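You operate a simulated robot arm through the tools that you are given. There is no shell and no other tool.

You run a simulated two-armed robot. Do the job below in one go: nothing can be reset, and whatever is moved stays where it is left.

## Task
Check bolt 36 for coating and torque, then sort it.
Fine: outside 8 to 16 um RECOAT, else under 30 Nm SCRAP, else PASS. Probe back, meter on; clamp before the lever, loosen after.

It is judged by the outcome, as a careful person would: the job done as asked, and still so three seconds after it is handed in. It fails if anything else is knocked over, pushed out of place, dropped, spilled or broken.

## Robot
Two 7-joint arms with fingered hands on one trunk that stands fixed in place. Base frame: the origin is at the foot of the trunk, x ahead of it, y to its left, z up; the work surface is at about z = 0.8. Units: m, degrees, N and s.
The left shoulder is at [0.073, 0.154, 1.184], the right one opposite. With the tool pointing down near the work surface each hand reaches from about 0.38 to 0.86 m from the base axis, measured 20 degrees to its own side. Payload 4 kg a hand.
Tool frame (each hand has its own): the origin (TCP) lies between the finger pads and is the grasp point; the fingertips stand 0.03 m ahead of it; z points along the fingers, y is the line along which they close. Largest opening 0.104 m; the body of the gripper starts 0.035 m behind the TCP. The gripper is a hand of 3 fingers: y runs from the thumb to the fingers, the wrist lies at [-0.015, -0.104, -0.178] in the tool frame, and closing takes about 1.5 s.
Orientation is told as [roll, pitch, yaw] about the base's x, y, z axes, in that order, counted from this pose: with the fingers straight down and the wrist toward the robot, the tool's x, y and z point along [0, 1, 0], [1, 0, 0] and [0, 0, -1] of the base frame.

## Interface
- The arms move only by the tool move_arm. It takes "left_rows", "right_rows" or both (then of equal length, played together; a hand with none holds still); each is a list of rows, each a list of 7 numbers: the shift along the base's x, y, z in m, then the turn, a rotation vector about the base's x, y, z in degrees, then the finger opening in m, from 0 to 0.104. In form: [[x, y, z, wx, wy, wz, claw], ...]. A call has 1 to 20 rows; each row is the pose to reach, as a shift and turn from the pose commanded when the call began. A row lasts 0.2 s, in which the tool goes at most 0.05 m and 8.6 degrees; a call with a longer step from one row to the next is refused whole, and so is a gripper value outside its range. A pose out of reach is approached as far as the arm can. The call stops where the force on the tool passes 40 N (or 10 N more than at its start, if that is more) or the arm is blocked; 0.2 s more then pass. The fingers move at their own pace (about 0.153 m/s each) and stop on an object; they squeeze with about 23 N. The grip force told is the motor's: it shows also when the fingers shut on nothing. Time passes only in rows, and 0.2 s behind the last, so rows that repeat a pose let the fingers close. The reply holds the time, the measured pose of the TCP, the force on the tool along the base axes, the opening and the grip force, in the units named above and with some noise, with the torque about the TCP (base axes, N m) and any sound that the robot's microphone picked up.
- Cameras (640 x 400 px; columns grow to the right, rows downward): "scene" is now at [0.1407, -0.0122, 1.4093]; the picture's right is [-0.12, -0.99, -0.00], its down [-0.60, 0.07, -0.79] and it looks along [0.79, -0.09, -0.61] (base axes); focal length 301 px, centre (320, 200). "left" rides on the left gripper at [-0.064, -0.094, -0.117] in its tool frame; the picture's right is [-0.72, -0.33, 0.61], its down [0.64, -0.65, 0.40] and it looks along [0.27, 0.68, 0.68] (tool axes); focal length 238 px, centre (320, 200). "right" rides on the right gripper at [0.064, -0.094, -0.117] in its tool frame; the picture's right is [-0.72, 0.33, -0.61], its down [-0.64, -0.65, 0.41] and it looks along [-0.27, 0.68, 0.68] (tool axes); focal length 238 px, centre (320, 200). There is no depth. A picture from a camera that has moved, and an enlarged one, comes with that camera's place and axes in the base frame and with its lens.
- capture(camera): a new picture of that camera. No time passes.
- raise_lower(by): slides the trunk up (or, below 0, down) by that many m; the arms and the scene camera ride with it, the base frame stays. It gives what a move gives, with no picture.
- preshape(shape, hand): the hand has 3 fingers and takes this shape, open, in about a second: jaw (thumb against the fingers, like two jaws); tri (thumb and two fingers); tip (a fingertip pinch); poke (one finger out to press); point (the index stretched); flat (the hand flat); cup (the hand cupped); fist (a fist). The gripper value then closes the fingers along that shape, each until it touches; the sizes above hold for jaw. It gives what a move gives, with no picture.
- head_to(pan, tilt): turns the head with the scene camera to pan (to the left, within 86 degrees either way) and tilt (down, from -29 to 69), counted from straight ahead of the robot. It gives what a move gives.
- close_up(camera, box): a new picture of the part [left, top, right, bottom] of that camera's present view, enlarged. No time passes.
- close_job(): hands the job in; it is judged then, once.

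Places have to be worked out from the pictures, the camera data and where the tool is seen. Open the grippers and draw the arms clear of the work before you hand the job in, unless the task says otherwise.

The tools are called after "Emit:" by a JSON object that holds its "api" and its "payload". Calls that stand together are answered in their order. move_arm: Moves the arms, as the interface text tells. Its arguments: {"type":"object","properties":{"left_rows":{"type":"array","items":{"type":"array","items":{"type":"number"}}},"right_rows":{"type":"array","items":{"type":"array","items":{"type":"number"}}}},"required":[]} The other tools are called the same way: raise_lower (by) slides the trunk up or down; preshape (shape, hand) gives the hand a shape; head_to (pan, tilt) turns the head that bears the scene camera; capture (camera) takes a picture; close_up (camera, box) takes an enlarged picture of a part of a camera's view; close_job () hands the job in.

At the start:

```text
clock: 0.0
left_tcp_pos: [0.5984, 0.1592, 1.1739]
left_ee_rot: [-0.1, 0.1, 0.0]
left_contact_force: [-0.7, 0.6, 0.1]
left_torque: [-0.01, 0.01, 0.03]
left_finger_gap: 0.1036
left_gripper_force: 0.0
left_shape: jaw
right_tcp_pos: [0.5469, -0.2754, 1.2267]
right_ee_rot: [0.0, 0.2, 0.0]
right_contact_force: [0.5, -0.7, 0.2]
right_torque: [-0.02, 0.01, 0.03]
right_finger_gap: 0.1037
right_gripper_force: 0.2
right_shape: jaw
trunk travel left (down, up): [-0.6, 0.34]
head pan, tilt: [-6.8, 37.2]
```

scene: 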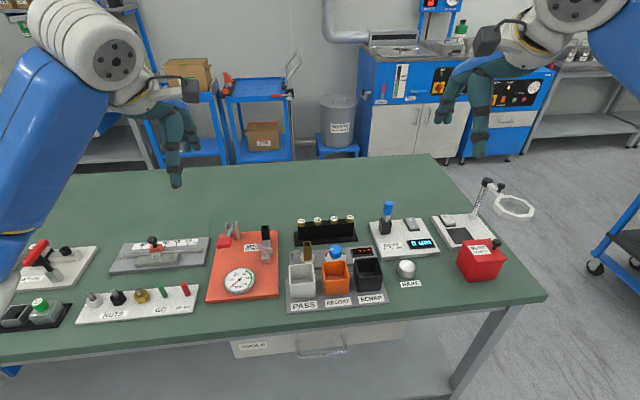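
right: 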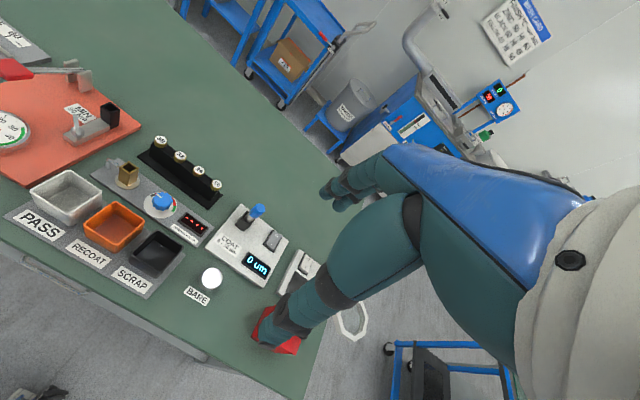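
left: 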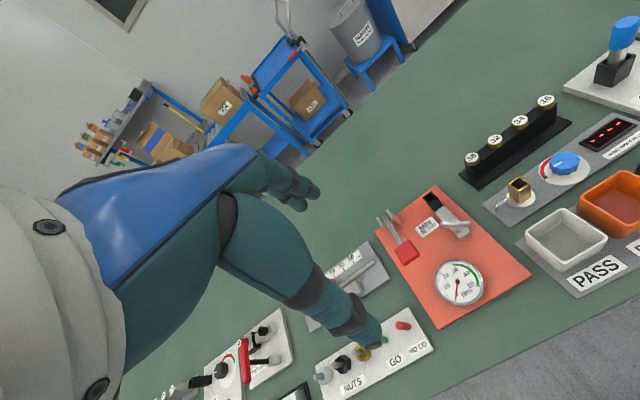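

I'll start by looking closely at the work area: the bolt rack, coating meter, torque station and bins.

Emit:
{"api": "close_up", "payload": {"camera": "scene", "box": [280, 190, 440, 290]}}

Emit:
{"api": "close_up", "payload": {"camera": "scene", "box": [200, 210, 300, 310]}}

Emit:
{"api": "close_up", "payload": {"camera": "scene", "box": [360, 170, 520, 290]}}

Emit:
{"api": "close_up", "payload": {"camera": "scene", "box": [280, 240, 400, 320]}}

```text
4.00 times, centred on (360, 240) of scene
camera zoom: at [0.1407, -0.0122, 1.4093], right [-0.12, -0.99, 0.0], down [-0.6, 0.07, -0.79], along [0.79, -0.09, -0.61], focal length 1204 px, centre (160, 40)
```

zoom: 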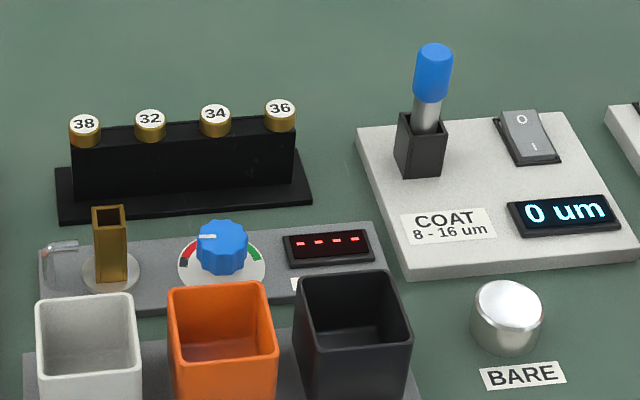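

```text
4.00 times, centred on (250, 260) of scene
camera zoom: at [0.1407, -0.0122, 1.4093], right [-0.12, -0.99, 0.0], down [-0.6, 0.07, -0.79], along [0.79, -0.09, -0.61], focal length 1204 px, centre (600, -40)
```

zoom: 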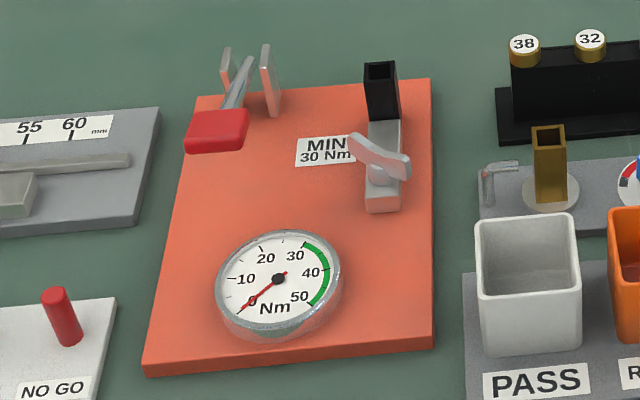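

```text
3.33 times, centred on (440, 230) of scene
camera zoom: at [0.1407, -0.0122, 1.4093], right [-0.12, -0.99, 0.0], down [-0.6, 0.07, -0.79], along [0.79, -0.09, -0.61], focal length 1003 px, centre (-80, 100)
```

zoom: 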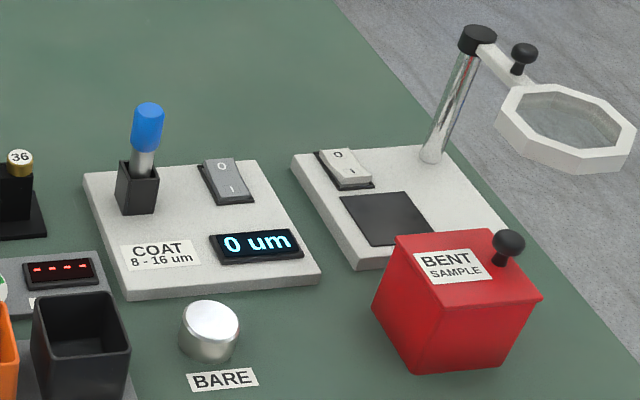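

```text
5.00 times, centred on (340, 280) of scene
camera zoom: at [0.1407, -0.0122, 1.4093], right [-0.12, -0.99, 0.0], down [-0.6, 0.07, -0.79], along [0.79, -0.09, -0.61], focal length 1505 px, centre (220, -200)
```

zoom: 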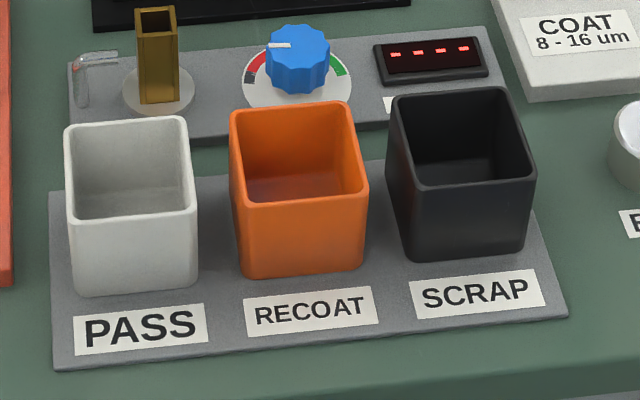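

The bolts stand head up in the black rack with 36 at its right end, and the coating meter is lit and shows 0 um. I'll zoom in with the wrist cameras to get a second view for triangulation and to read the labels.

Emit:
{"api": "close_up", "payload": {"camera": "right", "box": [80, 120, 240, 220]}}

Emit:
{"api": "close_up", "payload": {"camera": "right", "box": [180, 190, 340, 310]}}

Emit:
{"api": "close_up", "payload": {"camera": "right", "box": [0, 40, 160, 180]}}

Emit:
{"api": "close_up", "payload": {"camera": "left", "box": [360, 170, 540, 330]}}

Emit:
{"api": "close_up", "payload": {"camera": "left", "box": [450, 80, 640, 220]}}

```text
4.00 times, centred on (160, 170) of right
camera zoom: at [0.4515, -0.2121, 1.3437], right [0.33, -0.72, 0.61], down [-0.65, -0.64, -0.4], along [0.68, -0.27, -0.68], focal length 953 px, centre (960, 320)
```

zoom: 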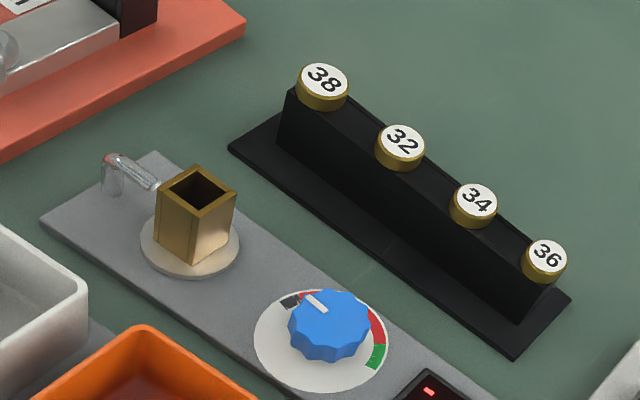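

```text
3.33 times, centred on (260, 250) of right
camera zoom: at [0.4515, -0.2121, 1.3437], right [0.33, -0.72, 0.61], down [-0.65, -0.64, -0.4], along [0.68, -0.27, -0.68], focal length 794 px, centre (520, 33)
```

zoom: 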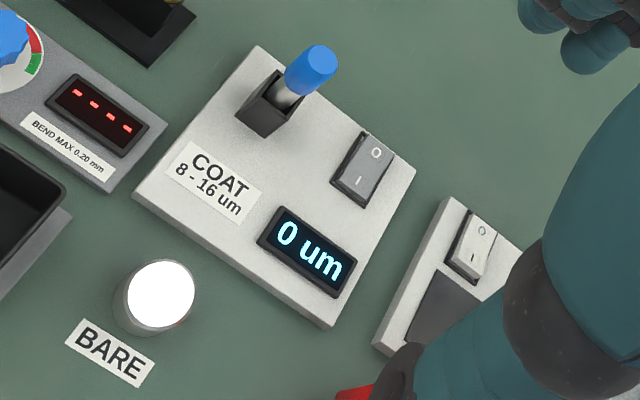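

```text
2.86 times, centred on (80, 110) of right
camera zoom: at [0.4515, -0.2121, 1.3437], right [0.33, -0.72, 0.61], down [-0.65, -0.64, -0.4], along [0.68, -0.27, -0.68], focal length 681 px, centre (1006, 457)
```

zoom: 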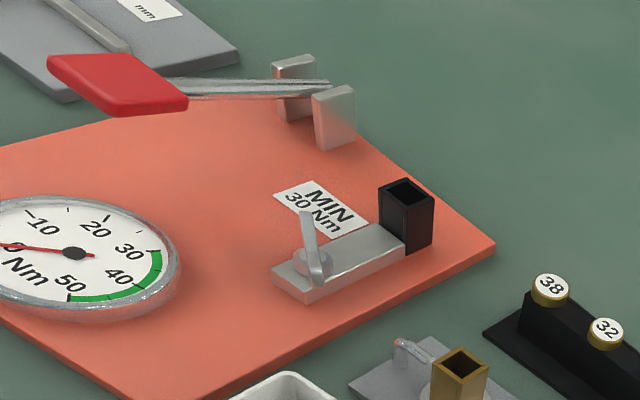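

```text
2.50 times, centred on (450, 250) of left
camera zoom: at [0.5039, 0.0964, 1.2919], right [-0.33, -0.72, -0.61], down [-0.65, 0.64, -0.4], along [0.68, 0.27, -0.68], focal length 596 px, centre (-5, 75)
```

zoom: 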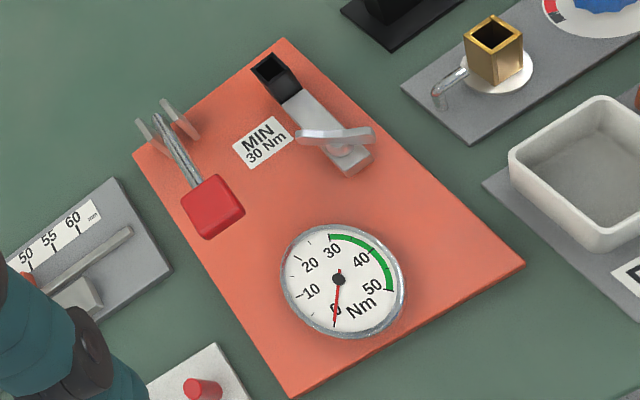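

```text
2.86 times, centred on (545, 150) of left
camera zoom: at [0.5039, 0.0964, 1.2919], right [-0.33, -0.72, -0.61], down [-0.65, 0.64, -0.4], along [0.68, 0.27, -0.68], focal length 681 px, centre (-323, 343)
```

zoom: 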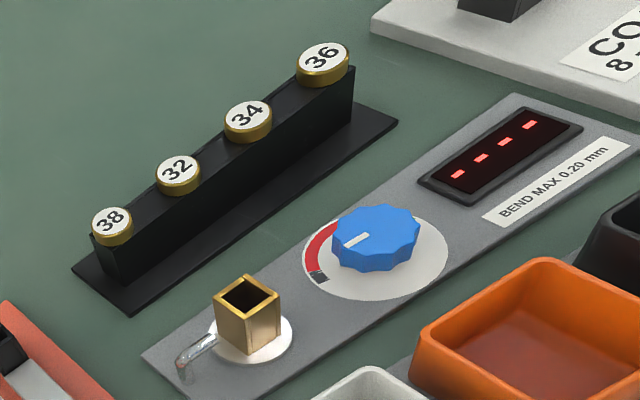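

Triangulating between the cameras gives these positions:

| Item | x | y | z |
|---|---|---|---|
| Probe handle top | 0.737 | -0.263 | 0.93 |
| Bolt 36 head top | 0.746 | -0.164 | 0.883 |
| Torque socket top | 0.737 | 0.062 | 0.876 |

I'll bring the open right hand above the probe first.

Emit:
{"api": "move_arm", "payload": {"right_rows": [[0.03, 0.002, -0.02, 0, 0, 0, 0.104], [0.065, 0.004, -0.05, 0, 0, 0, 0.104], [0.1, 0.006, -0.08, 0, 0, 0, 0.104], [0.13, 0.008, -0.11, 0, 0, 0, 0.104], [0.155, 0.01, -0.14, 0, 0, 0, 0.104], [0.178, 0.012, -0.165, 0, 0, 0, 0.104], [0.1896, 0.0124, -0.19, 0, 0, 0, 0.104], [0.1896, 0.0124, -0.19, 0, 0, 0, 0.104]]}}

```text
clock: 1.8
left_tcp_pos: [0.5959, 0.1596, 1.1753]
left_ee_rot: [0.1, 0.1, 0.0]
left_contact_force: [-0.4, -0.7, 0.0]
left_torque: [0.0, 0.0, -0.01]
left_finger_gap: 0.1035
left_gripper_force: 0.0
left_shape: jaw
right_tcp_pos: [0.7321, -0.2635, 1.0363]
right_ee_rot: [0.0, -0.1, 0.0]
right_contact_force: [0.3, 0.5, 0.0]
right_torque: [0.01, 0.01, 0.03]
right_finger_gap: 0.1035
right_gripper_force: 0.1
right_shape: jaw
trunk travel left (down, up): [-0.6, 0.34]
head pan, tilt: [-6.8, 37.2]
```

The right hand is at about [0.734, -0.263, 1.036]. I'll check its alignment over the probe with both cameras.

Emit:
{"api": "capture", "payload": {"camera": "right"}}

Emit:
{"api": "capture", "payload": {"camera": "scene"}}

```text
taken
camera right: at [0.6381, -0.1997, 1.1531], right [0.33, -0.72, 0.61], down [-0.65, -0.64, -0.4], along [0.68, -0.27, -0.68], focal length 238 px, centre (320, 200)
```

right: 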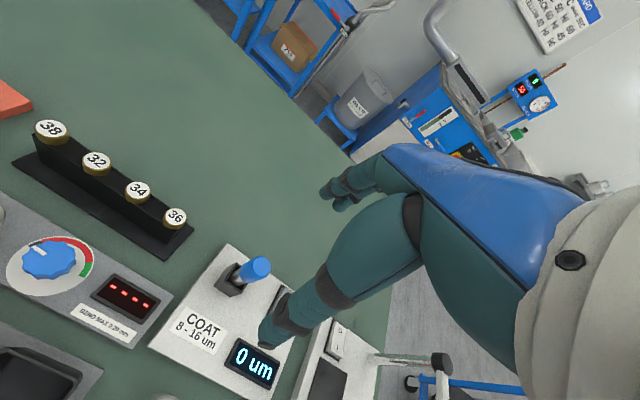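

```text
taken
camera scene: at [0.141, -0.0118, 1.4093], right [-0.12, -0.99, 0.0], down [-0.6, 0.07, -0.79], along [0.79, -0.09, -0.61], focal length 301 px, centre (320, 200)
```

scene: 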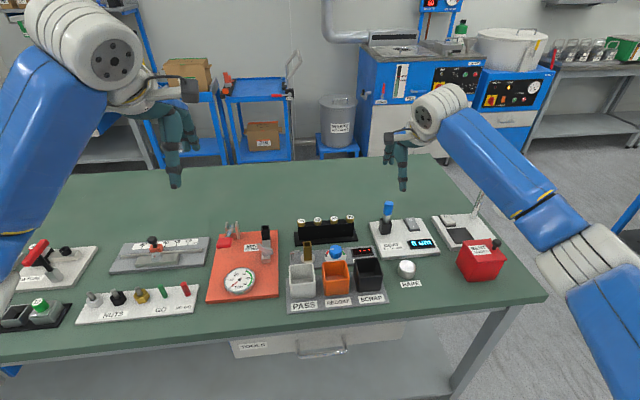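

The right camera puts the probe top at about (0.738, -0.261), which agrees with the earlier estimate. I'll zoom in for a finer fix on the probe and bolt 36.

Emit:
{"api": "close_up", "payload": {"camera": "right", "box": [200, 230, 300, 310]}}

Emit:
{"api": "close_up", "payload": {"camera": "right", "box": [100, 170, 200, 250]}}

Emit:
{"api": "close_up", "payload": {"camera": "scene", "box": [350, 180, 450, 260]}}

```text
5.00 times, centred on (250, 270) of right
camera zoom: at [0.6381, -0.1997, 1.1531], right [0.33, -0.72, 0.61], down [-0.65, -0.64, -0.4], along [0.68, -0.27, -0.68], focal length 1192 px, centre (670, -150)
```

zoom: 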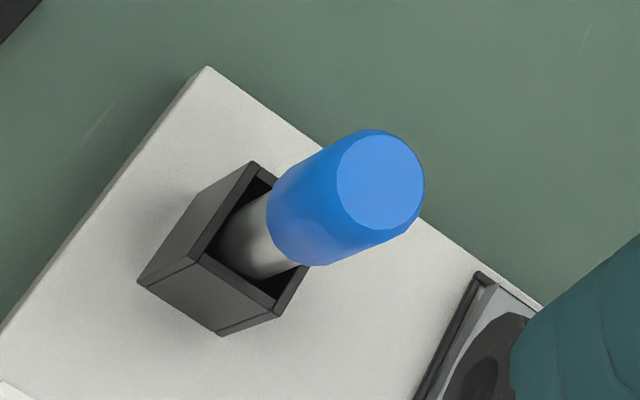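

```text
5.00 times, centred on (150, 210) of right
camera zoom: at [0.6381, -0.1997, 1.1531], right [0.33, -0.72, 0.61], down [-0.65, -0.64, -0.4], along [0.68, -0.27, -0.68], focal length 1192 px, centre (1170, 150)
```

zoom: 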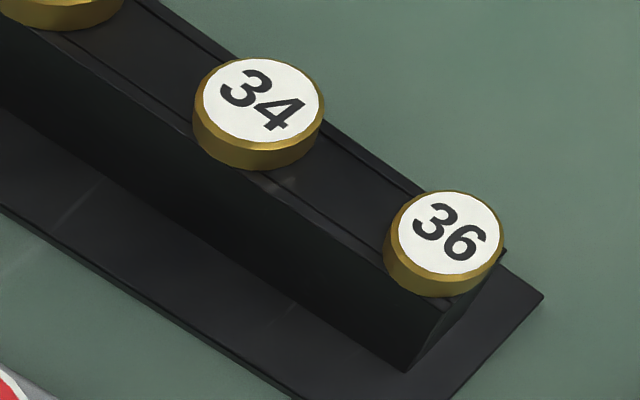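

```text
5.00 times, centred on (400, 220) of scene
camera zoom: at [0.141, -0.0118, 1.4093], right [-0.12, -0.99, 0.0], down [-0.6, 0.07, -0.79], along [0.79, -0.09, -0.61], focal length 1505 px, centre (-80, 100)
```

zoom: 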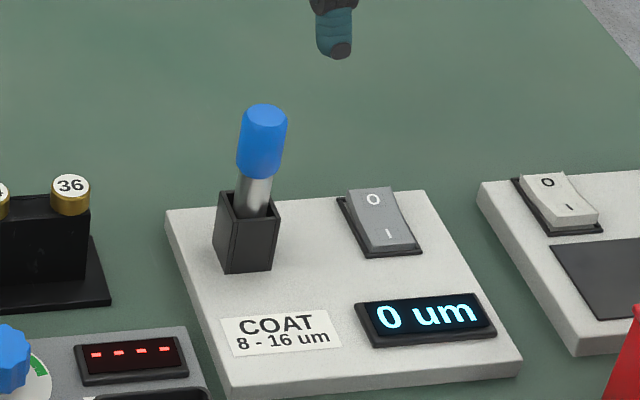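

The probe is upright at about (0.738, -0.263), with its blue handle running from z 0.889 to 0.93. I'll lower the hand to grip the handle around z 0.908 and close.

Emit:
{"api": "move_arm", "payload": {"right_rows": [[0.001, 0, -0.04, 0, 0, 0, 0.08], [0.002, 0, -0.08, 0, 0, 0, 0.07], [0.002, 0, -0.11, 0, 0, 0, 0.06], [0.002, 0, -0.128, 0, 0, 0, 0.06], [0.002, 0, -0.128, 0, 0, 0, 0.06], [0.002, 0, -0.128, 0, 0, 0, 0.06]]}}

Emit:
{"api": "capture", "payload": {"camera": "right"}}

Emit:
{"api": "close_up", "payload": {"camera": "scene", "box": [350, 160, 450, 240]}}

```text
clock: 3.2
left_tcp_pos: [0.5966, 0.1598, 1.1754]
left_ee_rot: [0.0, 0.0, 0.0]
left_contact_force: [0.0, 0.1, -0.1]
left_torque: [0.0, 0.03, 0.02]
left_finger_gap: 0.1036
left_gripper_force: 0.1
left_shape: jaw
right_tcp_pos: [0.7369, -0.2633, 0.909]
right_ee_rot: [-0.1, 0.0, 0.0]
right_contact_force: [-0.6, 0.0, 0.4]
right_torque: [0.0, 0.02, -0.01]
right_finger_gap: 0.0606
right_gripper_force: 0.0
right_shape: jaw
trunk travel left (down, up): [-0.6, 0.34]
head pan, tilt: [-6.8, 37.2]
```

```text
taken
camera right: at [0.6419, -0.1992, 1.0252], right [0.33, -0.72, 0.61], down [-0.65, -0.64, -0.4], along [0.68, -0.27, -0.68], focal length 238 px, centre (320, 200)
```

right: 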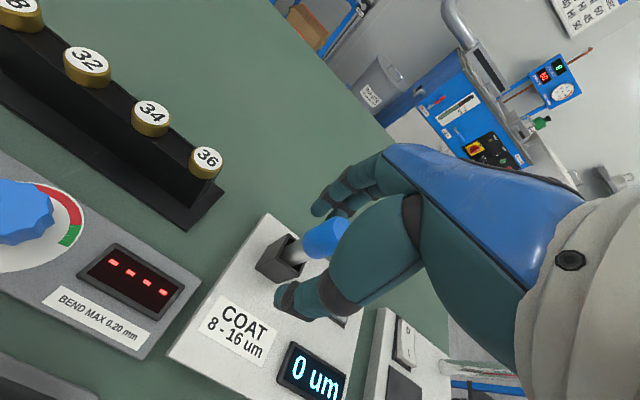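

```text
5.00 times, centred on (400, 200) of scene
camera zoom: at [0.1411, -0.0117, 1.4093], right [-0.12, -0.99, 0.0], down [-0.6, 0.07, -0.79], along [0.79, -0.09, -0.61], focal length 1505 px, centre (-80, 200)
```

zoom: 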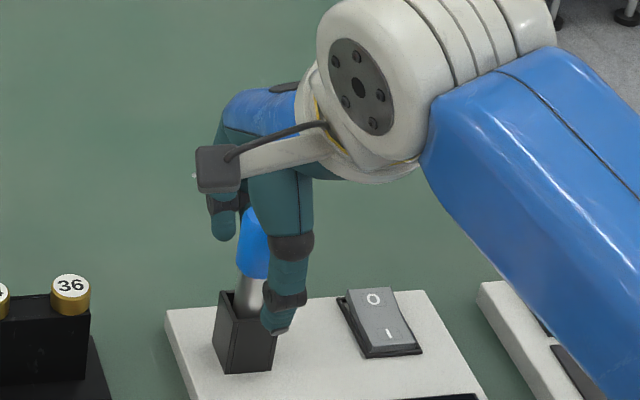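

The handle sits between the thumb and fingers right at the TCP. Closing the fingers on it now.

Emit:
{"api": "move_arm", "payload": {"right_rows": [[0, 0, 0, 0, 0, 0, 0.04], [0, 0, 0, 0, 0, 0, 0.02], [0, 0, 0, 0, 0, 0, 0.01], [0, 0, 0, 0, 0, 0, 0.01], [0, 0, 0, 0, 0, 0, 0.01], [0, 0, 0, 0, 0, 0, 0.01], [0, 0, 0, 0, 0, 0, 0.01]]}}

Emit:
{"api": "close_up", "payload": {"camera": "right", "box": [220, 180, 380, 280]}}

```text
clock: 4.8
left_tcp_pos: [0.598, 0.1592, 1.1737]
left_ee_rot: [0.0, 0.0, 0.0]
left_contact_force: [-0.4, 0.4, 0.0]
left_torque: [-0.01, 0.03, 0.0]
left_finger_gap: 0.1035
left_gripper_force: 0.0
left_shape: jaw
right_tcp_pos: [0.7368, -0.2631, 0.9087]
right_ee_rot: [-0.1, 0.1, 0.1]
right_contact_force: [5.2, -0.4, 1.7]
right_torque: [-0.04, -0.24, 0.0]
right_finger_gap: 0.014
right_gripper_force: 23.1
right_shape: jaw
trunk travel left (down, up): [-0.6, 0.34]
head pan, tilt: [-6.8, 37.2]
```

```text
4.00 times, centred on (300, 230) of right
camera zoom: at [0.6427, -0.1991, 1.0252], right [0.33, -0.72, 0.61], down [-0.65, -0.64, -0.4], along [0.68, -0.27, -0.68], focal length 953 px, centre (400, 80)
```

zoom: 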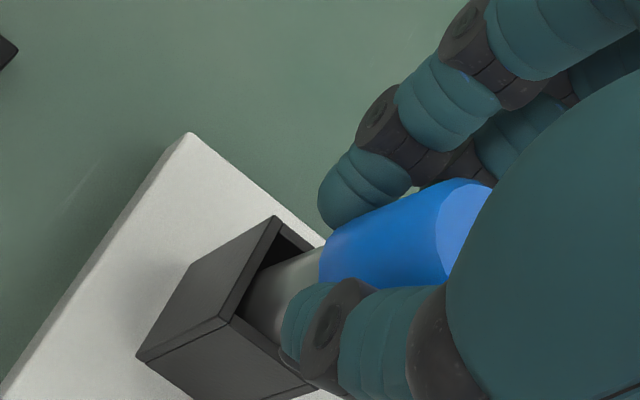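

The grip reads 23 N on the handle. I'll lift the probe straight up, about 10 cm, clear of the holder.

Emit:
{"api": "move_arm", "payload": {"right_rows": [[0, 0, 0.02, 0, 0, 0, 0.01], [0, 0, 0.04, 0, 0, 0, 0.01], [0, 0, 0.06, 0, 0, 0, 0.01], [0, 0, 0.08, 0, 0, 0, 0.01], [0, 0, 0.1, 0, 0, 0, 0.01], [0, 0, 0.1, 0, 0, 0, 0.01]]}}

Emit:
{"api": "capture", "payload": {"camera": "right"}}

Emit:
{"api": "close_up", "payload": {"camera": "scene", "box": [340, 140, 460, 240]}}

```text
clock: 6.2
left_tcp_pos: [0.5969, 0.1596, 1.1755]
left_ee_rot: [0.1, 0.0, 0.0]
left_contact_force: [0.1, 0.1, 0.8]
left_torque: [0.02, -0.01, -0.03]
left_finger_gap: 0.1038
left_gripper_force: 0.0
left_shape: jaw
right_tcp_pos: [0.7386, -0.2646, 1.0108]
right_ee_rot: [0.0, 0.0, 0.0]
right_contact_force: [-0.4, -0.7, -0.9]
right_torque: [0.02, 0.0, -0.02]
right_finger_gap: 0.0139
right_gripper_force: 22.7
right_shape: jaw
trunk travel left (down, up): [-0.6, 0.34]
head pan, tilt: [-6.8, 37.2]
```

```text
taken
camera right: at [0.6422, -0.1999, 1.1269], right [0.33, -0.72, 0.61], down [-0.65, -0.64, -0.4], along [0.68, -0.27, -0.68], focal length 238 px, centre (320, 200)
```

right: 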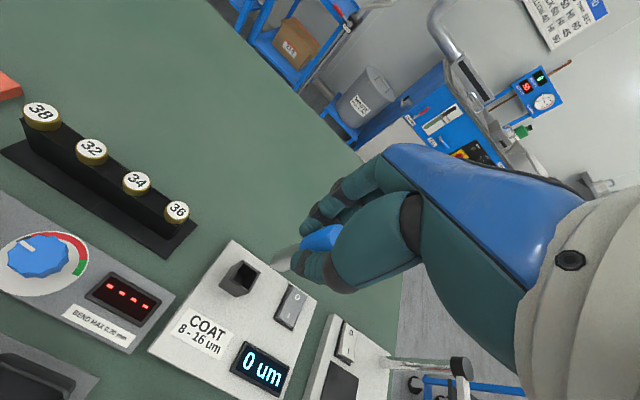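

```text
4.00 times, centred on (400, 190) of scene
camera zoom: at [0.1418, -0.0118, 1.4092], right [-0.12, -0.99, 0.0], down [-0.6, 0.07, -0.79], along [0.79, -0.09, -0.61], focal length 1204 px, centre (0, 240)
```

zoom: 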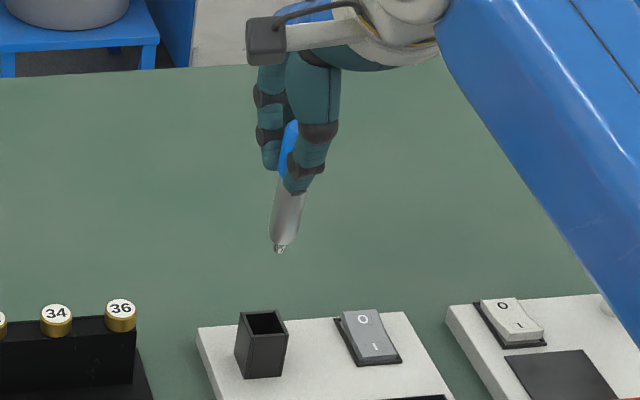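

The probe is out and a small tip shows at its lower end. I'll zoom in with both cameras to find the tip's offset from the TCP.

Emit:
{"api": "close_up", "payload": {"camera": "right", "box": [230, 200, 350, 300]}}

Emit:
{"api": "close_up", "payload": {"camera": "scene", "box": [380, 170, 440, 220]}}

Emit:
{"api": "close_up", "payload": {"camera": "left", "box": [540, 0, 640, 80]}}

```text
4.00 times, centred on (290, 250) of right
camera zoom: at [0.6422, -0.1999, 1.1269], right [0.33, -0.72, 0.61], down [-0.65, -0.64, -0.4], along [0.68, -0.27, -0.68], focal length 953 px, centre (440, 0)
```

zoom: 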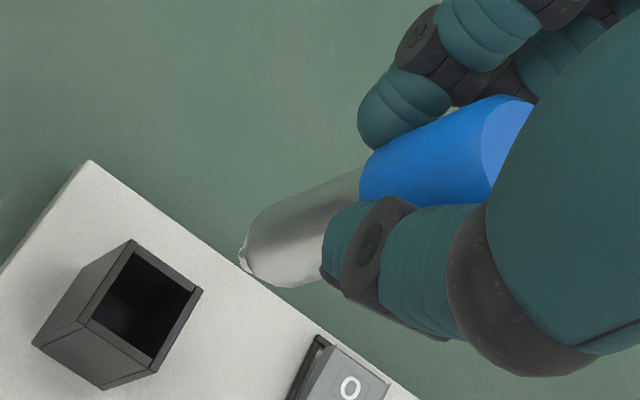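

```text
8.00 times, centred on (410, 195) of scene
camera zoom: at [0.1418, -0.0118, 1.4092], right [-0.12, -0.99, 0.0], down [-0.6, 0.07, -0.79], along [0.79, -0.09, -0.61], focal length 2408 px, centre (-400, 240)
```

zoom: 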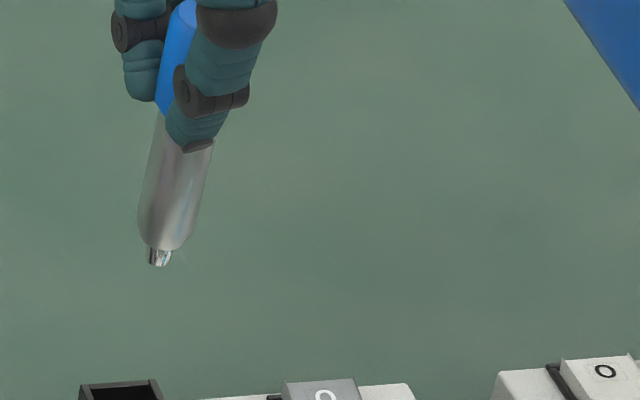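

```text
5.00 times, centred on (590, 40) of left
camera zoom: at [0.5022, 0.0968, 1.2925], right [-0.33, -0.72, -0.61], down [-0.65, 0.64, -0.4], along [0.68, 0.27, -0.68], focal length 1192 px, centre (-1030, 1000)
```

zoom: 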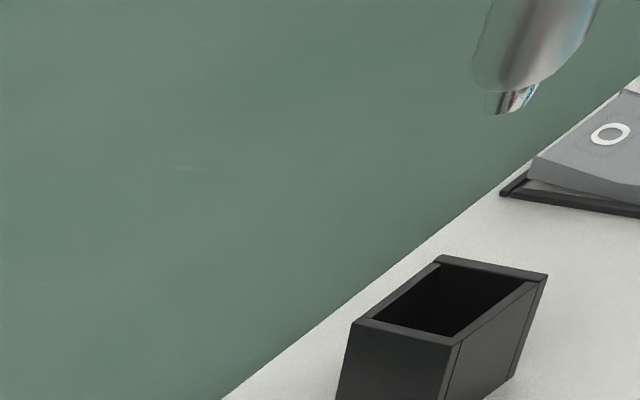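

From the rays, the probe tip is about (0.736, -0.264, 0.928), nearly straight below the TCP by 0.081 m. I'll carry it over the BARE puck, near (0.606, -0.285) with its top at about 0.83, to check the meter's zero.

Emit:
{"api": "move_arm", "payload": {"right_rows": [[-0.035, -0.006, 0, 0, 0, 0, 0.01], [-0.07, -0.012, 0, 0, 0, 0, 0.01], [-0.105, -0.018, 0, 0, 0, 0, 0.01], [-0.132, -0.022, -0.01, 0, 0, 0, 0.01], [-0.132, -0.022, -0.04, 0, 0, 0, 0.01], [-0.132, -0.022, -0.07, 0, 0, 0, 0.01], [-0.132, -0.022, -0.07, 0, 0, 0, 0.01]]}}

Emit:
{"api": "capture", "payload": {"camera": "scene"}}

Emit:
{"api": "capture", "payload": {"camera": "right"}}

Emit:
{"api": "close_up", "payload": {"camera": "scene", "box": [360, 210, 480, 310]}}

```text
clock: 7.8
left_tcp_pos: [0.5969, 0.1593, 1.1756]
left_ee_rot: [0.0, 0.0, 0.0]
left_contact_force: [-0.2, 0.7, 0.7]
left_torque: [0.04, 0.0, 0.04]
left_finger_gap: 0.1037
left_gripper_force: 0.1
left_shape: jaw
right_tcp_pos: [0.6021, -0.2864, 0.9403]
right_ee_rot: [0.0, 0.0, -0.1]
right_contact_force: [0.2, -0.9, -0.7]
right_torque: [0.0, -0.04, -0.02]
right_finger_gap: 0.0139
right_gripper_force: 22.9
right_shape: jaw
trunk travel left (down, up): [-0.6, 0.34]
head pan, tilt: [-6.8, 37.2]
```

```text
taken
camera scene: at [0.1402, -0.012, 1.4094], right [-0.12, -0.99, 0.0], down [-0.6, 0.07, -0.79], along [0.79, -0.09, -0.61], focal length 301 px, centre (320, 200)
```

scene: 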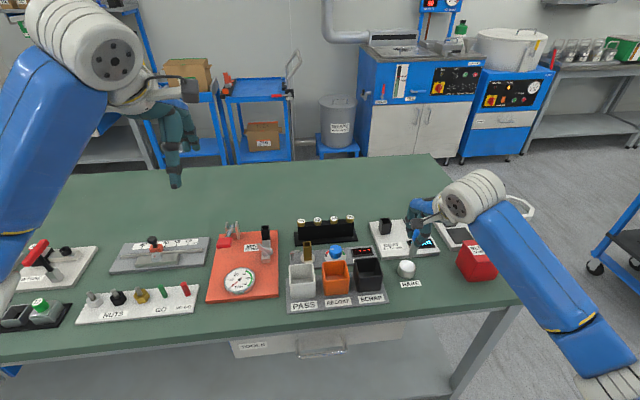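

```text
taken
camera right: at [0.5081, -0.2227, 1.0575], right [0.33, -0.72, 0.61], down [-0.65, -0.64, -0.41], along [0.68, -0.27, -0.68], focal length 238 px, centre (320, 200)
```

right: 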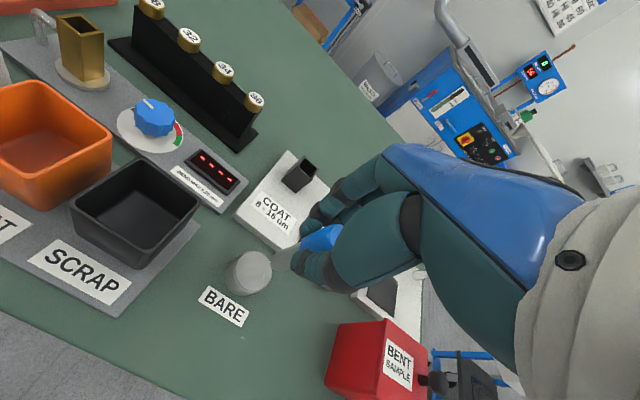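

```text
4.00 times, centred on (420, 260) of scene
camera zoom: at [0.1402, -0.012, 1.4094], right [-0.12, -0.99, 0.0], down [-0.6, 0.07, -0.79], along [0.79, -0.09, -0.61], focal length 1204 px, centre (-80, -40)
```

zoom: 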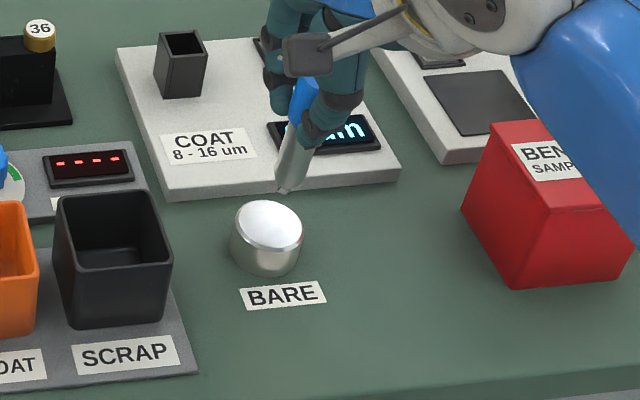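

The tip is a little beyond and to the right of the puck's centre, by roughly 7 mm in x and 8 mm in y. I'll correct that and ease down in small steps.

Emit:
{"api": "move_arm", "payload": {"right_rows": [[-0.006, 0.007, 0, 0, 0, 0, 0.01], [-0.006, 0.007, -0.01, 0, 0, 0, 0.01], [-0.006, 0.007, -0.018, 0, 0, 0, 0.01], [-0.006, 0.007, -0.022, 0, 0, 0, 0.01], [-0.006, 0.007, -0.022, 0, 0, 0, 0.01]]}}

Emit:
{"api": "close_up", "payload": {"camera": "scene", "box": [380, 220, 460, 290]}}

Emit:
{"api": "close_up", "payload": {"camera": "right", "box": [200, 200, 360, 320]}}

```text
clock: 9.0
left_tcp_pos: [0.5961, 0.1591, 1.1745]
left_ee_rot: [0.0, 0.0, 0.0]
left_contact_force: [0.1, 0.2, -1.0]
left_torque: [0.02, 0.05, -0.01]
left_finger_gap: 0.1038
left_gripper_force: 0.1
left_shape: jaw
right_tcp_pos: [0.5968, -0.2791, 0.9181]
right_ee_rot: [0.0, 0.0, 0.0]
right_contact_force: [0.3, -0.7, -0.1]
right_torque: [0.02, 0.01, -0.03]
right_finger_gap: 0.0136
right_gripper_force: 23.1
right_shape: jaw
trunk travel left (down, up): [-0.6, 0.34]
head pan, tilt: [-6.8, 37.2]
```

```text
5.71 times, centred on (420, 255) of scene
camera zoom: at [0.1407, -0.012, 1.4093], right [-0.12, -0.99, 0.0], down [-0.6, 0.07, -0.79], along [0.79, -0.09, -0.61], focal length 1720 px, centre (-251, -114)
```

zoom: 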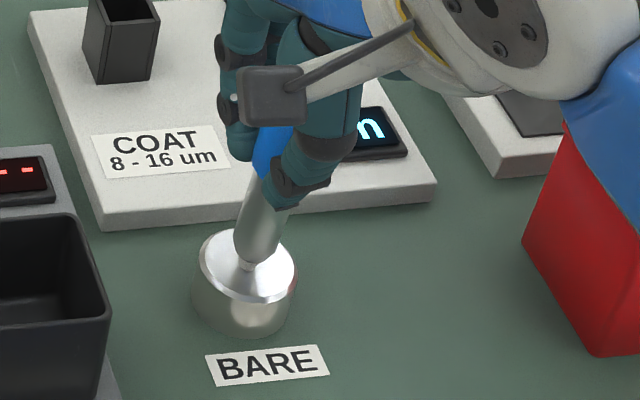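

```text
3.33 times, centred on (280, 260) of right
camera zoom: at [0.5017, -0.2151, 1.0343], right [0.33, -0.72, 0.61], down [-0.65, -0.64, -0.4], along [0.68, -0.27, -0.68], focal length 794 px, centre (453, 0)
```

zoom: 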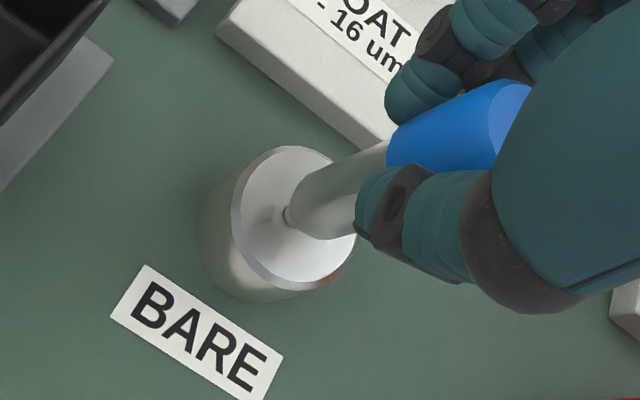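

The tip is now just above the puck's centre. I'll lower it a couple of millimetres at a time until it touches.

Emit:
{"api": "move_arm", "payload": {"right_rows": [[0, 0, -0.002, 0, 0, 0, 0.01], [0, 0, -0.004, 0, 0, 0, 0.01], [0, 0, -0.006, 0, 0, 0, 0.01], [0, 0, -0.006, 0, 0, 0, 0.01]]}}

Emit:
{"api": "close_up", "payload": {"camera": "scene", "box": [380, 220, 460, 290]}}

```text
clock: 10.0
left_tcp_pos: [0.5935, 0.1617, 1.1766]
left_ee_rot: [-0.1, -0.1, 0.0]
left_contact_force: [0.4, 0.6, 0.5]
left_torque: [-0.02, 0.0, 0.02]
left_finger_gap: 0.1039
left_gripper_force: 0.1
left_shape: jaw
right_tcp_pos: [0.5965, -0.2778, 0.9154]
right_ee_rot: [-0.1, -0.4, 0.0]
right_contact_force: [-0.3, 0.8, 17.2]
right_torque: [-0.02, -0.08, 0.03]
right_finger_gap: 0.0148
right_gripper_force: 23.4
right_shape: jaw
trunk travel left (down, up): [-0.6, 0.34]
head pan, tilt: [-6.8, 37.2]
```

```text
5.71 times, centred on (420, 255) of scene
camera zoom: at [0.1368, -0.0095, 1.41], right [-0.12, -0.99, 0.0], down [-0.6, 0.07, -0.8], along [0.79, -0.1, -0.6], focal length 1720 px, centre (-251, -114)
```

zoom: 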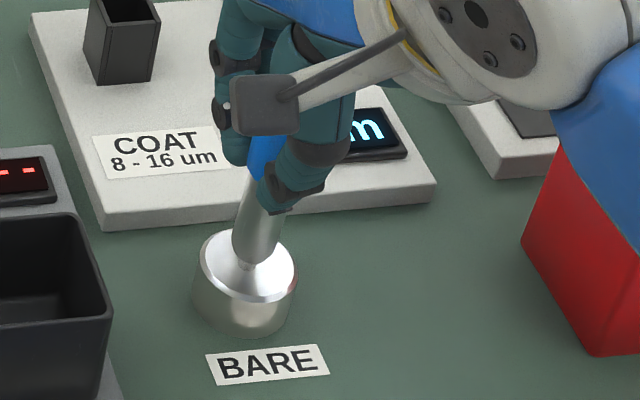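

The tip is on the puck with 17 N, but the hand hides most of the display from the head camera. I'll swing the left hand over, turned toward the meter, so its camera can read the display while the right hand holds contact.

Emit:
{"api": "move_arm", "payload": {"left_rows": [[0.004, -0.02, -0.004, 0, 0, -8, 0.104], [0.009, -0.04, -0.008, 0, 0, -16, 0.104], [0.014, -0.06, -0.013, 0, 0, -24, 0.104], [0.018, -0.08, -0.018, 0, 0, -32, 0.104], [0.022, -0.1, -0.022, 0, 0, -40, 0.104], [0.027, -0.12, -0.027, 0, 0, -48, 0.104], [0.031, -0.14, -0.031, 0, 0, -56, 0.104], [0.036, -0.16, -0.036, 0, 0, -64, 0.104], [0.04, -0.175, -0.04, 0, 0, -70, 0.104], [0.04, -0.175, -0.04, 0, 0, -70, 0.104]]}}

Emit:
{"api": "capture", "payload": {"camera": "left"}}

Emit:
{"api": "capture", "payload": {"camera": "scene"}}

```text
clock: 12.2
left_tcp_pos: [0.6332, -0.0152, 1.1358]
left_ee_rot: [0.1, -0.2, -70.1]
left_contact_force: [0.1, 0.6, -0.4]
left_torque: [-0.01, 0.01, 0.0]
left_finger_gap: 0.1037
left_gripper_force: 0.0
left_shape: jaw
right_tcp_pos: [0.5952, -0.2769, 0.9147]
right_ee_rot: [-0.1, -0.3, 0.0]
right_contact_force: [-0.5, 1.2, 23.6]
right_torque: [0.0, -0.13, 0.01]
right_finger_gap: 0.0159
right_gripper_force: 22.8
right_shape: jaw
trunk travel left (down, up): [-0.6, 0.34]
head pan, tilt: [-6.8, 37.2]
```

```text
taken
camera left: at [0.54, 0.0542, 1.2545], right [-0.79, 0.06, -0.62], down [0.38, 0.83, -0.41], along [0.49, -0.55, -0.68], focal length 238 px, centre (320, 200)
```

left: 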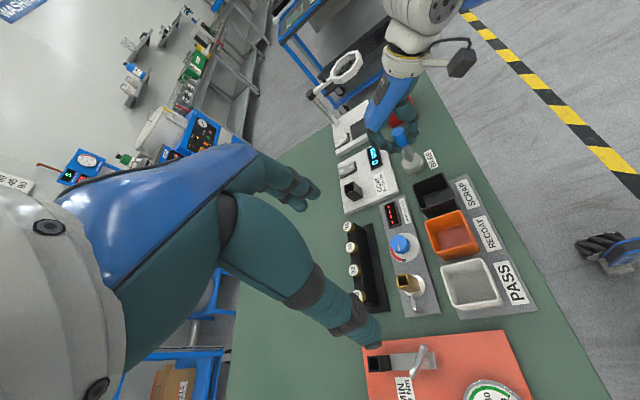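

```text
taken
camera scene: at [0.1353, -0.0092, 1.41], right [-0.12, -0.99, 0.0], down [-0.6, 0.07, -0.8], along [0.79, -0.1, -0.6], focal length 301 px, centre (320, 200)
```

scene: 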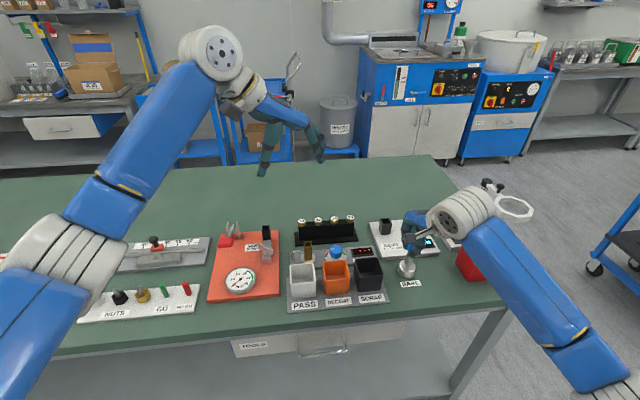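

The left camera now sees the display, so I'll zoom in on it.

Emit:
{"api": "close_up", "payload": {"camera": "left", "box": [340, 120, 440, 200]}}

```text
5.00 times, centred on (390, 160) of left
camera zoom: at [0.54, 0.0542, 1.2545], right [-0.79, 0.06, -0.62], down [0.38, 0.83, -0.41], along [0.49, -0.55, -0.68], focal length 1192 px, centre (-30, 400)
```

zoom: 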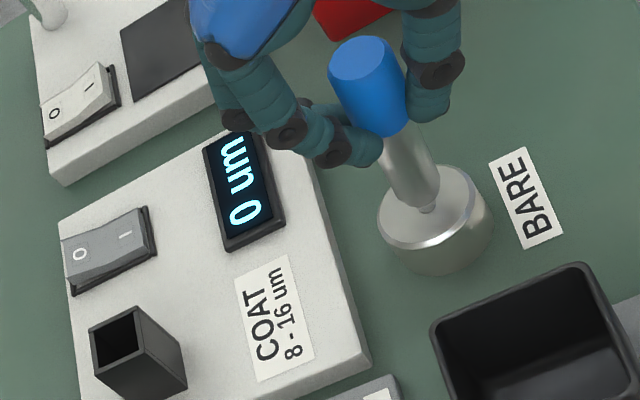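

With the tip on BARE the display reads 0 um, so the zero is good. I'll lift the probe, carry it over bolt 36's head and move the left hand out of the way.

Emit:
{"api": "move_arm", "payload": {"right_rows": [[0, 0, 0.03, 0, 0, 0, 0.01], [0, 0, 0.07, 0, 0, 0, 0.01], [0, 0, 0.11, 0, 0, 0, 0.01], [0.03, 0.023, 0.11, 0, 0, 0, 0.01], [0.06, 0.046, 0.11, 0, 0, 0, 0.01], [0.09, 0.069, 0.11, 0, 0, 0, 0.01], [0.12, 0.092, 0.11, 0, 0, 0, 0.01], [0.146, 0.112, 0.11, 0, 0, 0, 0.01], [0.146, 0.112, 0.09, 0, 0, 0, 0.01], [0.146, 0.112, 0.08, 0, 0, 0, 0.01], [0.146, 0.112, 0.08, 0, 0, 0, 0.01]], "left_rows": [[0, 0.02, 0.01, 0, 0, 0, 0.104], [-0.01, 0.05, 0.02, 0, 0, 0, 0.104], [-0.02, 0.08, 0.03, 0, 0, 0, 0.104], [-0.02, 0.1, 0.04, 0, 0, 0, 0.104], [-0.02, 0.12, 0.04, 0, 0, 0, 0.104], [-0.02, 0.12, 0.04, 0, 0, 0, 0.104], [-0.02, 0.12, 0.04, 0, 0, 0, 0.104], [-0.02, 0.12, 0.04, 0, 0, 0, 0.104], [-0.02, 0.12, 0.04, 0, 0, 0, 0.104], [-0.02, 0.12, 0.04, 0, 0, 0, 0.104], [-0.02, 0.12, 0.04, 0, 0, 0, 0.104]]}}

Emit:
{"api": "capture", "payload": {"camera": "scene"}}

Emit:
{"api": "close_up", "payload": {"camera": "right", "box": [200, 180, 360, 300]}}

Emit:
{"api": "close_up", "payload": {"camera": "scene", "box": [320, 170, 420, 250]}}

```text
clock: 14.6
left_tcp_pos: [0.6176, 0.103, 1.177]
left_ee_rot: [-0.1, -0.1, -70.1]
left_contact_force: [0.3, 0.1, 0.1]
left_torque: [-0.01, 0.0, -0.03]
left_finger_gap: 0.1036
left_gripper_force: 0.0
left_shape: jaw
right_tcp_pos: [0.7444, -0.1649, 0.9918]
right_ee_rot: [-0.1, 0.0, 0.0]
right_contact_force: [-0.1, 0.2, -0.5]
right_torque: [0.01, 0.01, -0.02]
right_finger_gap: 0.0146
right_gripper_force: 22.8
right_shape: jaw
trunk travel left (down, up): [-0.6, 0.34]
head pan, tilt: [-6.8, 37.2]
```

```text
taken
camera scene: at [0.1419, -0.0112, 1.4092], right [-0.12, -0.99, 0.0], down [-0.6, 0.07, -0.79], along [0.79, -0.09, -0.61], focal length 301 px, centre (320, 200)
```

scene: 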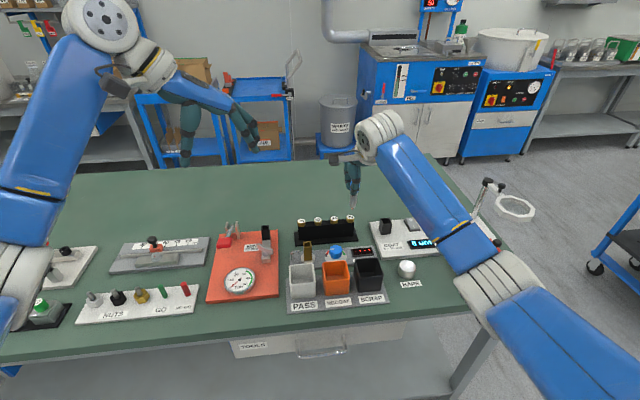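

```text
3.33 times, centred on (280, 240) of right
camera zoom: at [0.6498, -0.1009, 1.1078], right [0.33, -0.72, 0.61], down [-0.65, -0.64, -0.4], along [0.68, -0.27, -0.68], focal length 794 px, centre (453, 67)
```

zoom: 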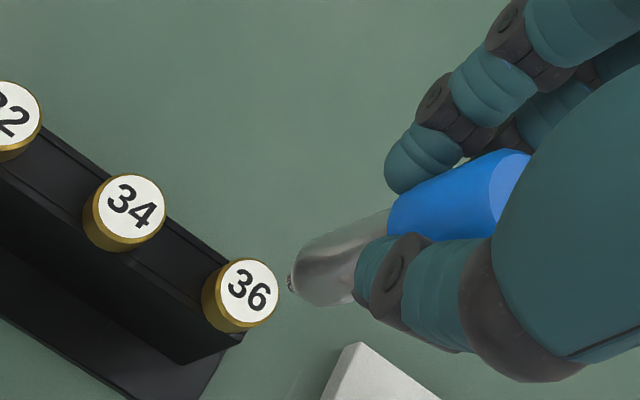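

```text
5.00 times, centred on (370, 210) of scene
camera zoom: at [0.1419, -0.0112, 1.4092], right [-0.12, -0.99, 0.0], down [-0.6, 0.07, -0.79], along [0.79, -0.09, -0.61], focal length 1505 px, centre (70, 150)
```

zoom: 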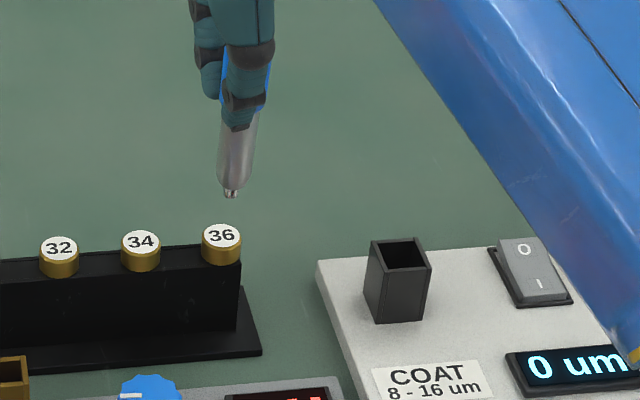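

The tip is about 24 mm above bolt 36's head, nearly centred, and the display is visible to the head camera. I'll shift 3 mm left and lower onto the head.

Emit:
{"api": "move_arm", "payload": {"right_rows": [[0, 0.003, -0.008, 0, 0, 0, 0.01], [0, 0.003, -0.016, 0, 0, 0, 0.01], [0, 0.003, -0.02, 0, 0, 0, 0.01], [0, 0.003, -0.023, 0, 0, 0, 0.01], [0, 0.003, -0.026, 0, 0, 0, 0.01], [0, 0.003, -0.026, 0, 0, 0, 0.01]]}}

Emit:
{"api": "close_up", "payload": {"camera": "scene", "box": [320, 170, 450, 260]}}

Emit:
{"api": "close_up", "payload": {"camera": "right", "box": [200, 180, 360, 300]}}

```text
clock: 16.0
left_tcp_pos: [0.616, 0.1028, 1.1766]
left_ee_rot: [-0.1, -0.1, -70.0]
left_contact_force: [0.2, -0.5, 0.7]
left_torque: [-0.02, -0.01, -0.01]
left_finger_gap: 0.1037
left_gripper_force: 0.1
left_shape: jaw
right_tcp_pos: [0.7436, -0.1631, 0.9645]
right_ee_rot: [0.1, 0.0, -0.1]
right_contact_force: [-0.2, 0.3, -0.7]
right_torque: [-0.01, 0.02, 0.0]
right_finger_gap: 0.0148
right_gripper_force: 23.0
right_shape: jaw
trunk travel left (down, up): [-0.6, 0.34]
head pan, tilt: [-6.8, 37.2]
```

```text
4.44 times, centred on (385, 215) of scene
camera zoom: at [0.1416, -0.0112, 1.4092], right [-0.12, -0.99, 0.0], down [-0.6, 0.07, -0.79], along [0.79, -0.09, -0.61], focal length 1338 px, centre (31, 133)
```

zoom: 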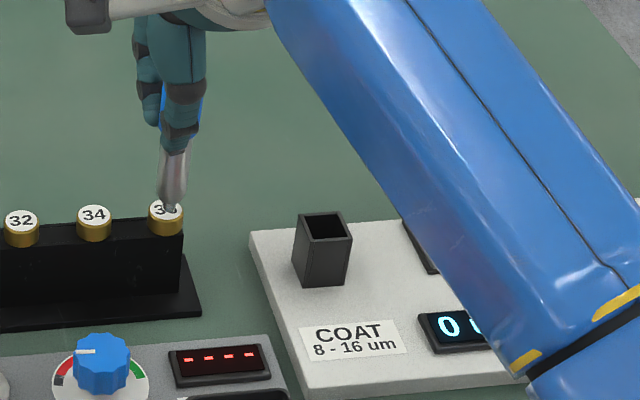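

```text
3.33 times, centred on (280, 240) of right
camera zoom: at [0.6485, -0.0992, 1.0815], right [0.33, -0.72, 0.61], down [-0.65, -0.64, -0.4], along [0.68, -0.27, -0.68], focal length 794 px, centre (453, 67)
```

zoom: 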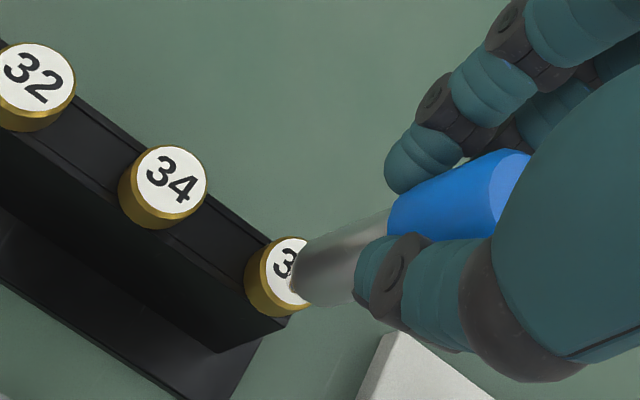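

Not touching yet: no force, and the display still shows 0. I'll keep going down in 2 mm steps.

Emit:
{"api": "move_arm", "payload": {"right_rows": [[0, 0, -0.002, 0, 0, 0, 0.01], [0, 0, -0.004, 0, 0, 0, 0.01], [0, 0, -0.006, 0, 0, 0, 0.01], [0, 0, -0.007, 0, 0, 0, 0.01], [0, 0, -0.007, 0, 0, 0, 0.01], [0, 0, -0.007, 0, 0, 0, 0.01]]}}

Emit:
{"api": "close_up", "payload": {"camera": "scene", "box": [320, 170, 450, 260]}}

Emit:
{"api": "capture", "payload": {"camera": "left"}}

Emit:
{"api": "close_up", "payload": {"camera": "right", "box": [200, 180, 360, 300]}}

```text
clock: 17.4
left_tcp_pos: [0.6153, 0.1048, 1.1766]
left_ee_rot: [-0.1, -0.1, -70.1]
left_contact_force: [-0.4, -0.7, 0.1]
left_torque: [0.02, 0.01, -0.01]
left_finger_gap: 0.1034
left_gripper_force: 0.1
left_shape: jaw
right_tcp_pos: [0.7443, -0.1621, 0.9585]
right_ee_rot: [0.0, -0.1, 0.0]
right_contact_force: [0.1, -0.5, 2.9]
right_torque: [-0.03, -0.06, 0.0]
right_finger_gap: 0.0149
right_gripper_force: 23.4
right_shape: jaw
trunk travel left (down, up): [-0.6, 0.34]
head pan, tilt: [-6.8, 37.2]
```

```text
4.44 times, centred on (385, 215) of scene
camera zoom: at [0.1409, -0.011, 1.4093], right [-0.12, -0.99, 0.0], down [-0.6, 0.07, -0.79], along [0.79, -0.09, -0.61], focal length 1338 px, centre (31, 133)
```

zoom: 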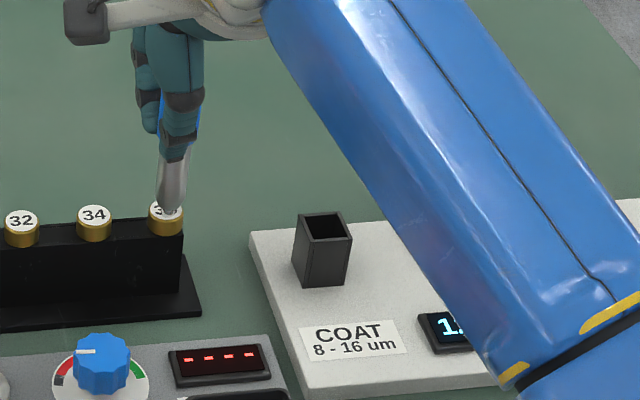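

```text
taken
camera left: at [0.5225, 0.1721, 1.2944], right [-0.79, 0.06, -0.61], down [0.38, 0.83, -0.41], along [0.49, -0.55, -0.68], focal length 238 px, centre (320, 200)
```

left: 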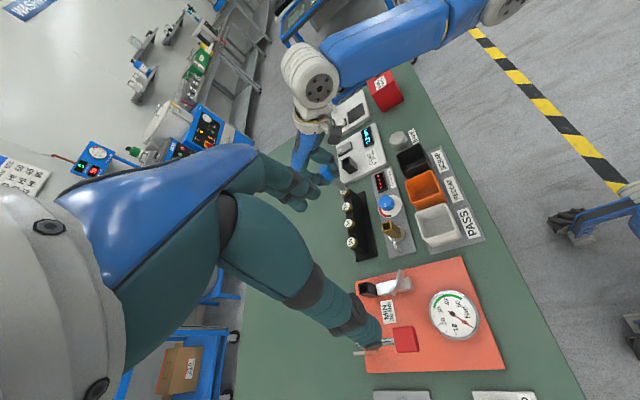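

```text
3.33 times, centred on (280, 240) of right
camera zoom: at [0.6488, -0.0988, 1.0757], right [0.33, -0.72, 0.61], down [-0.65, -0.64, -0.41], along [0.68, -0.27, -0.68], focal length 794 px, centre (453, 67)
```

zoom: 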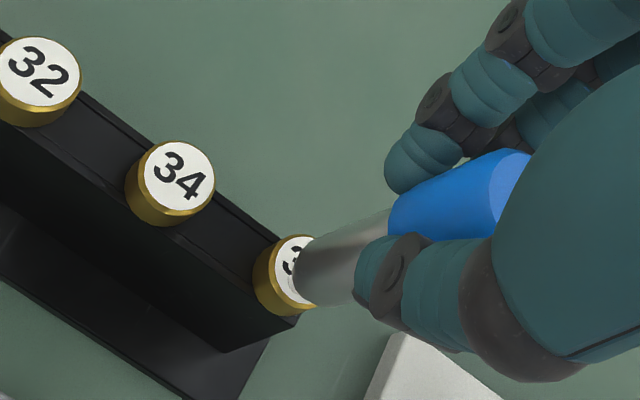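

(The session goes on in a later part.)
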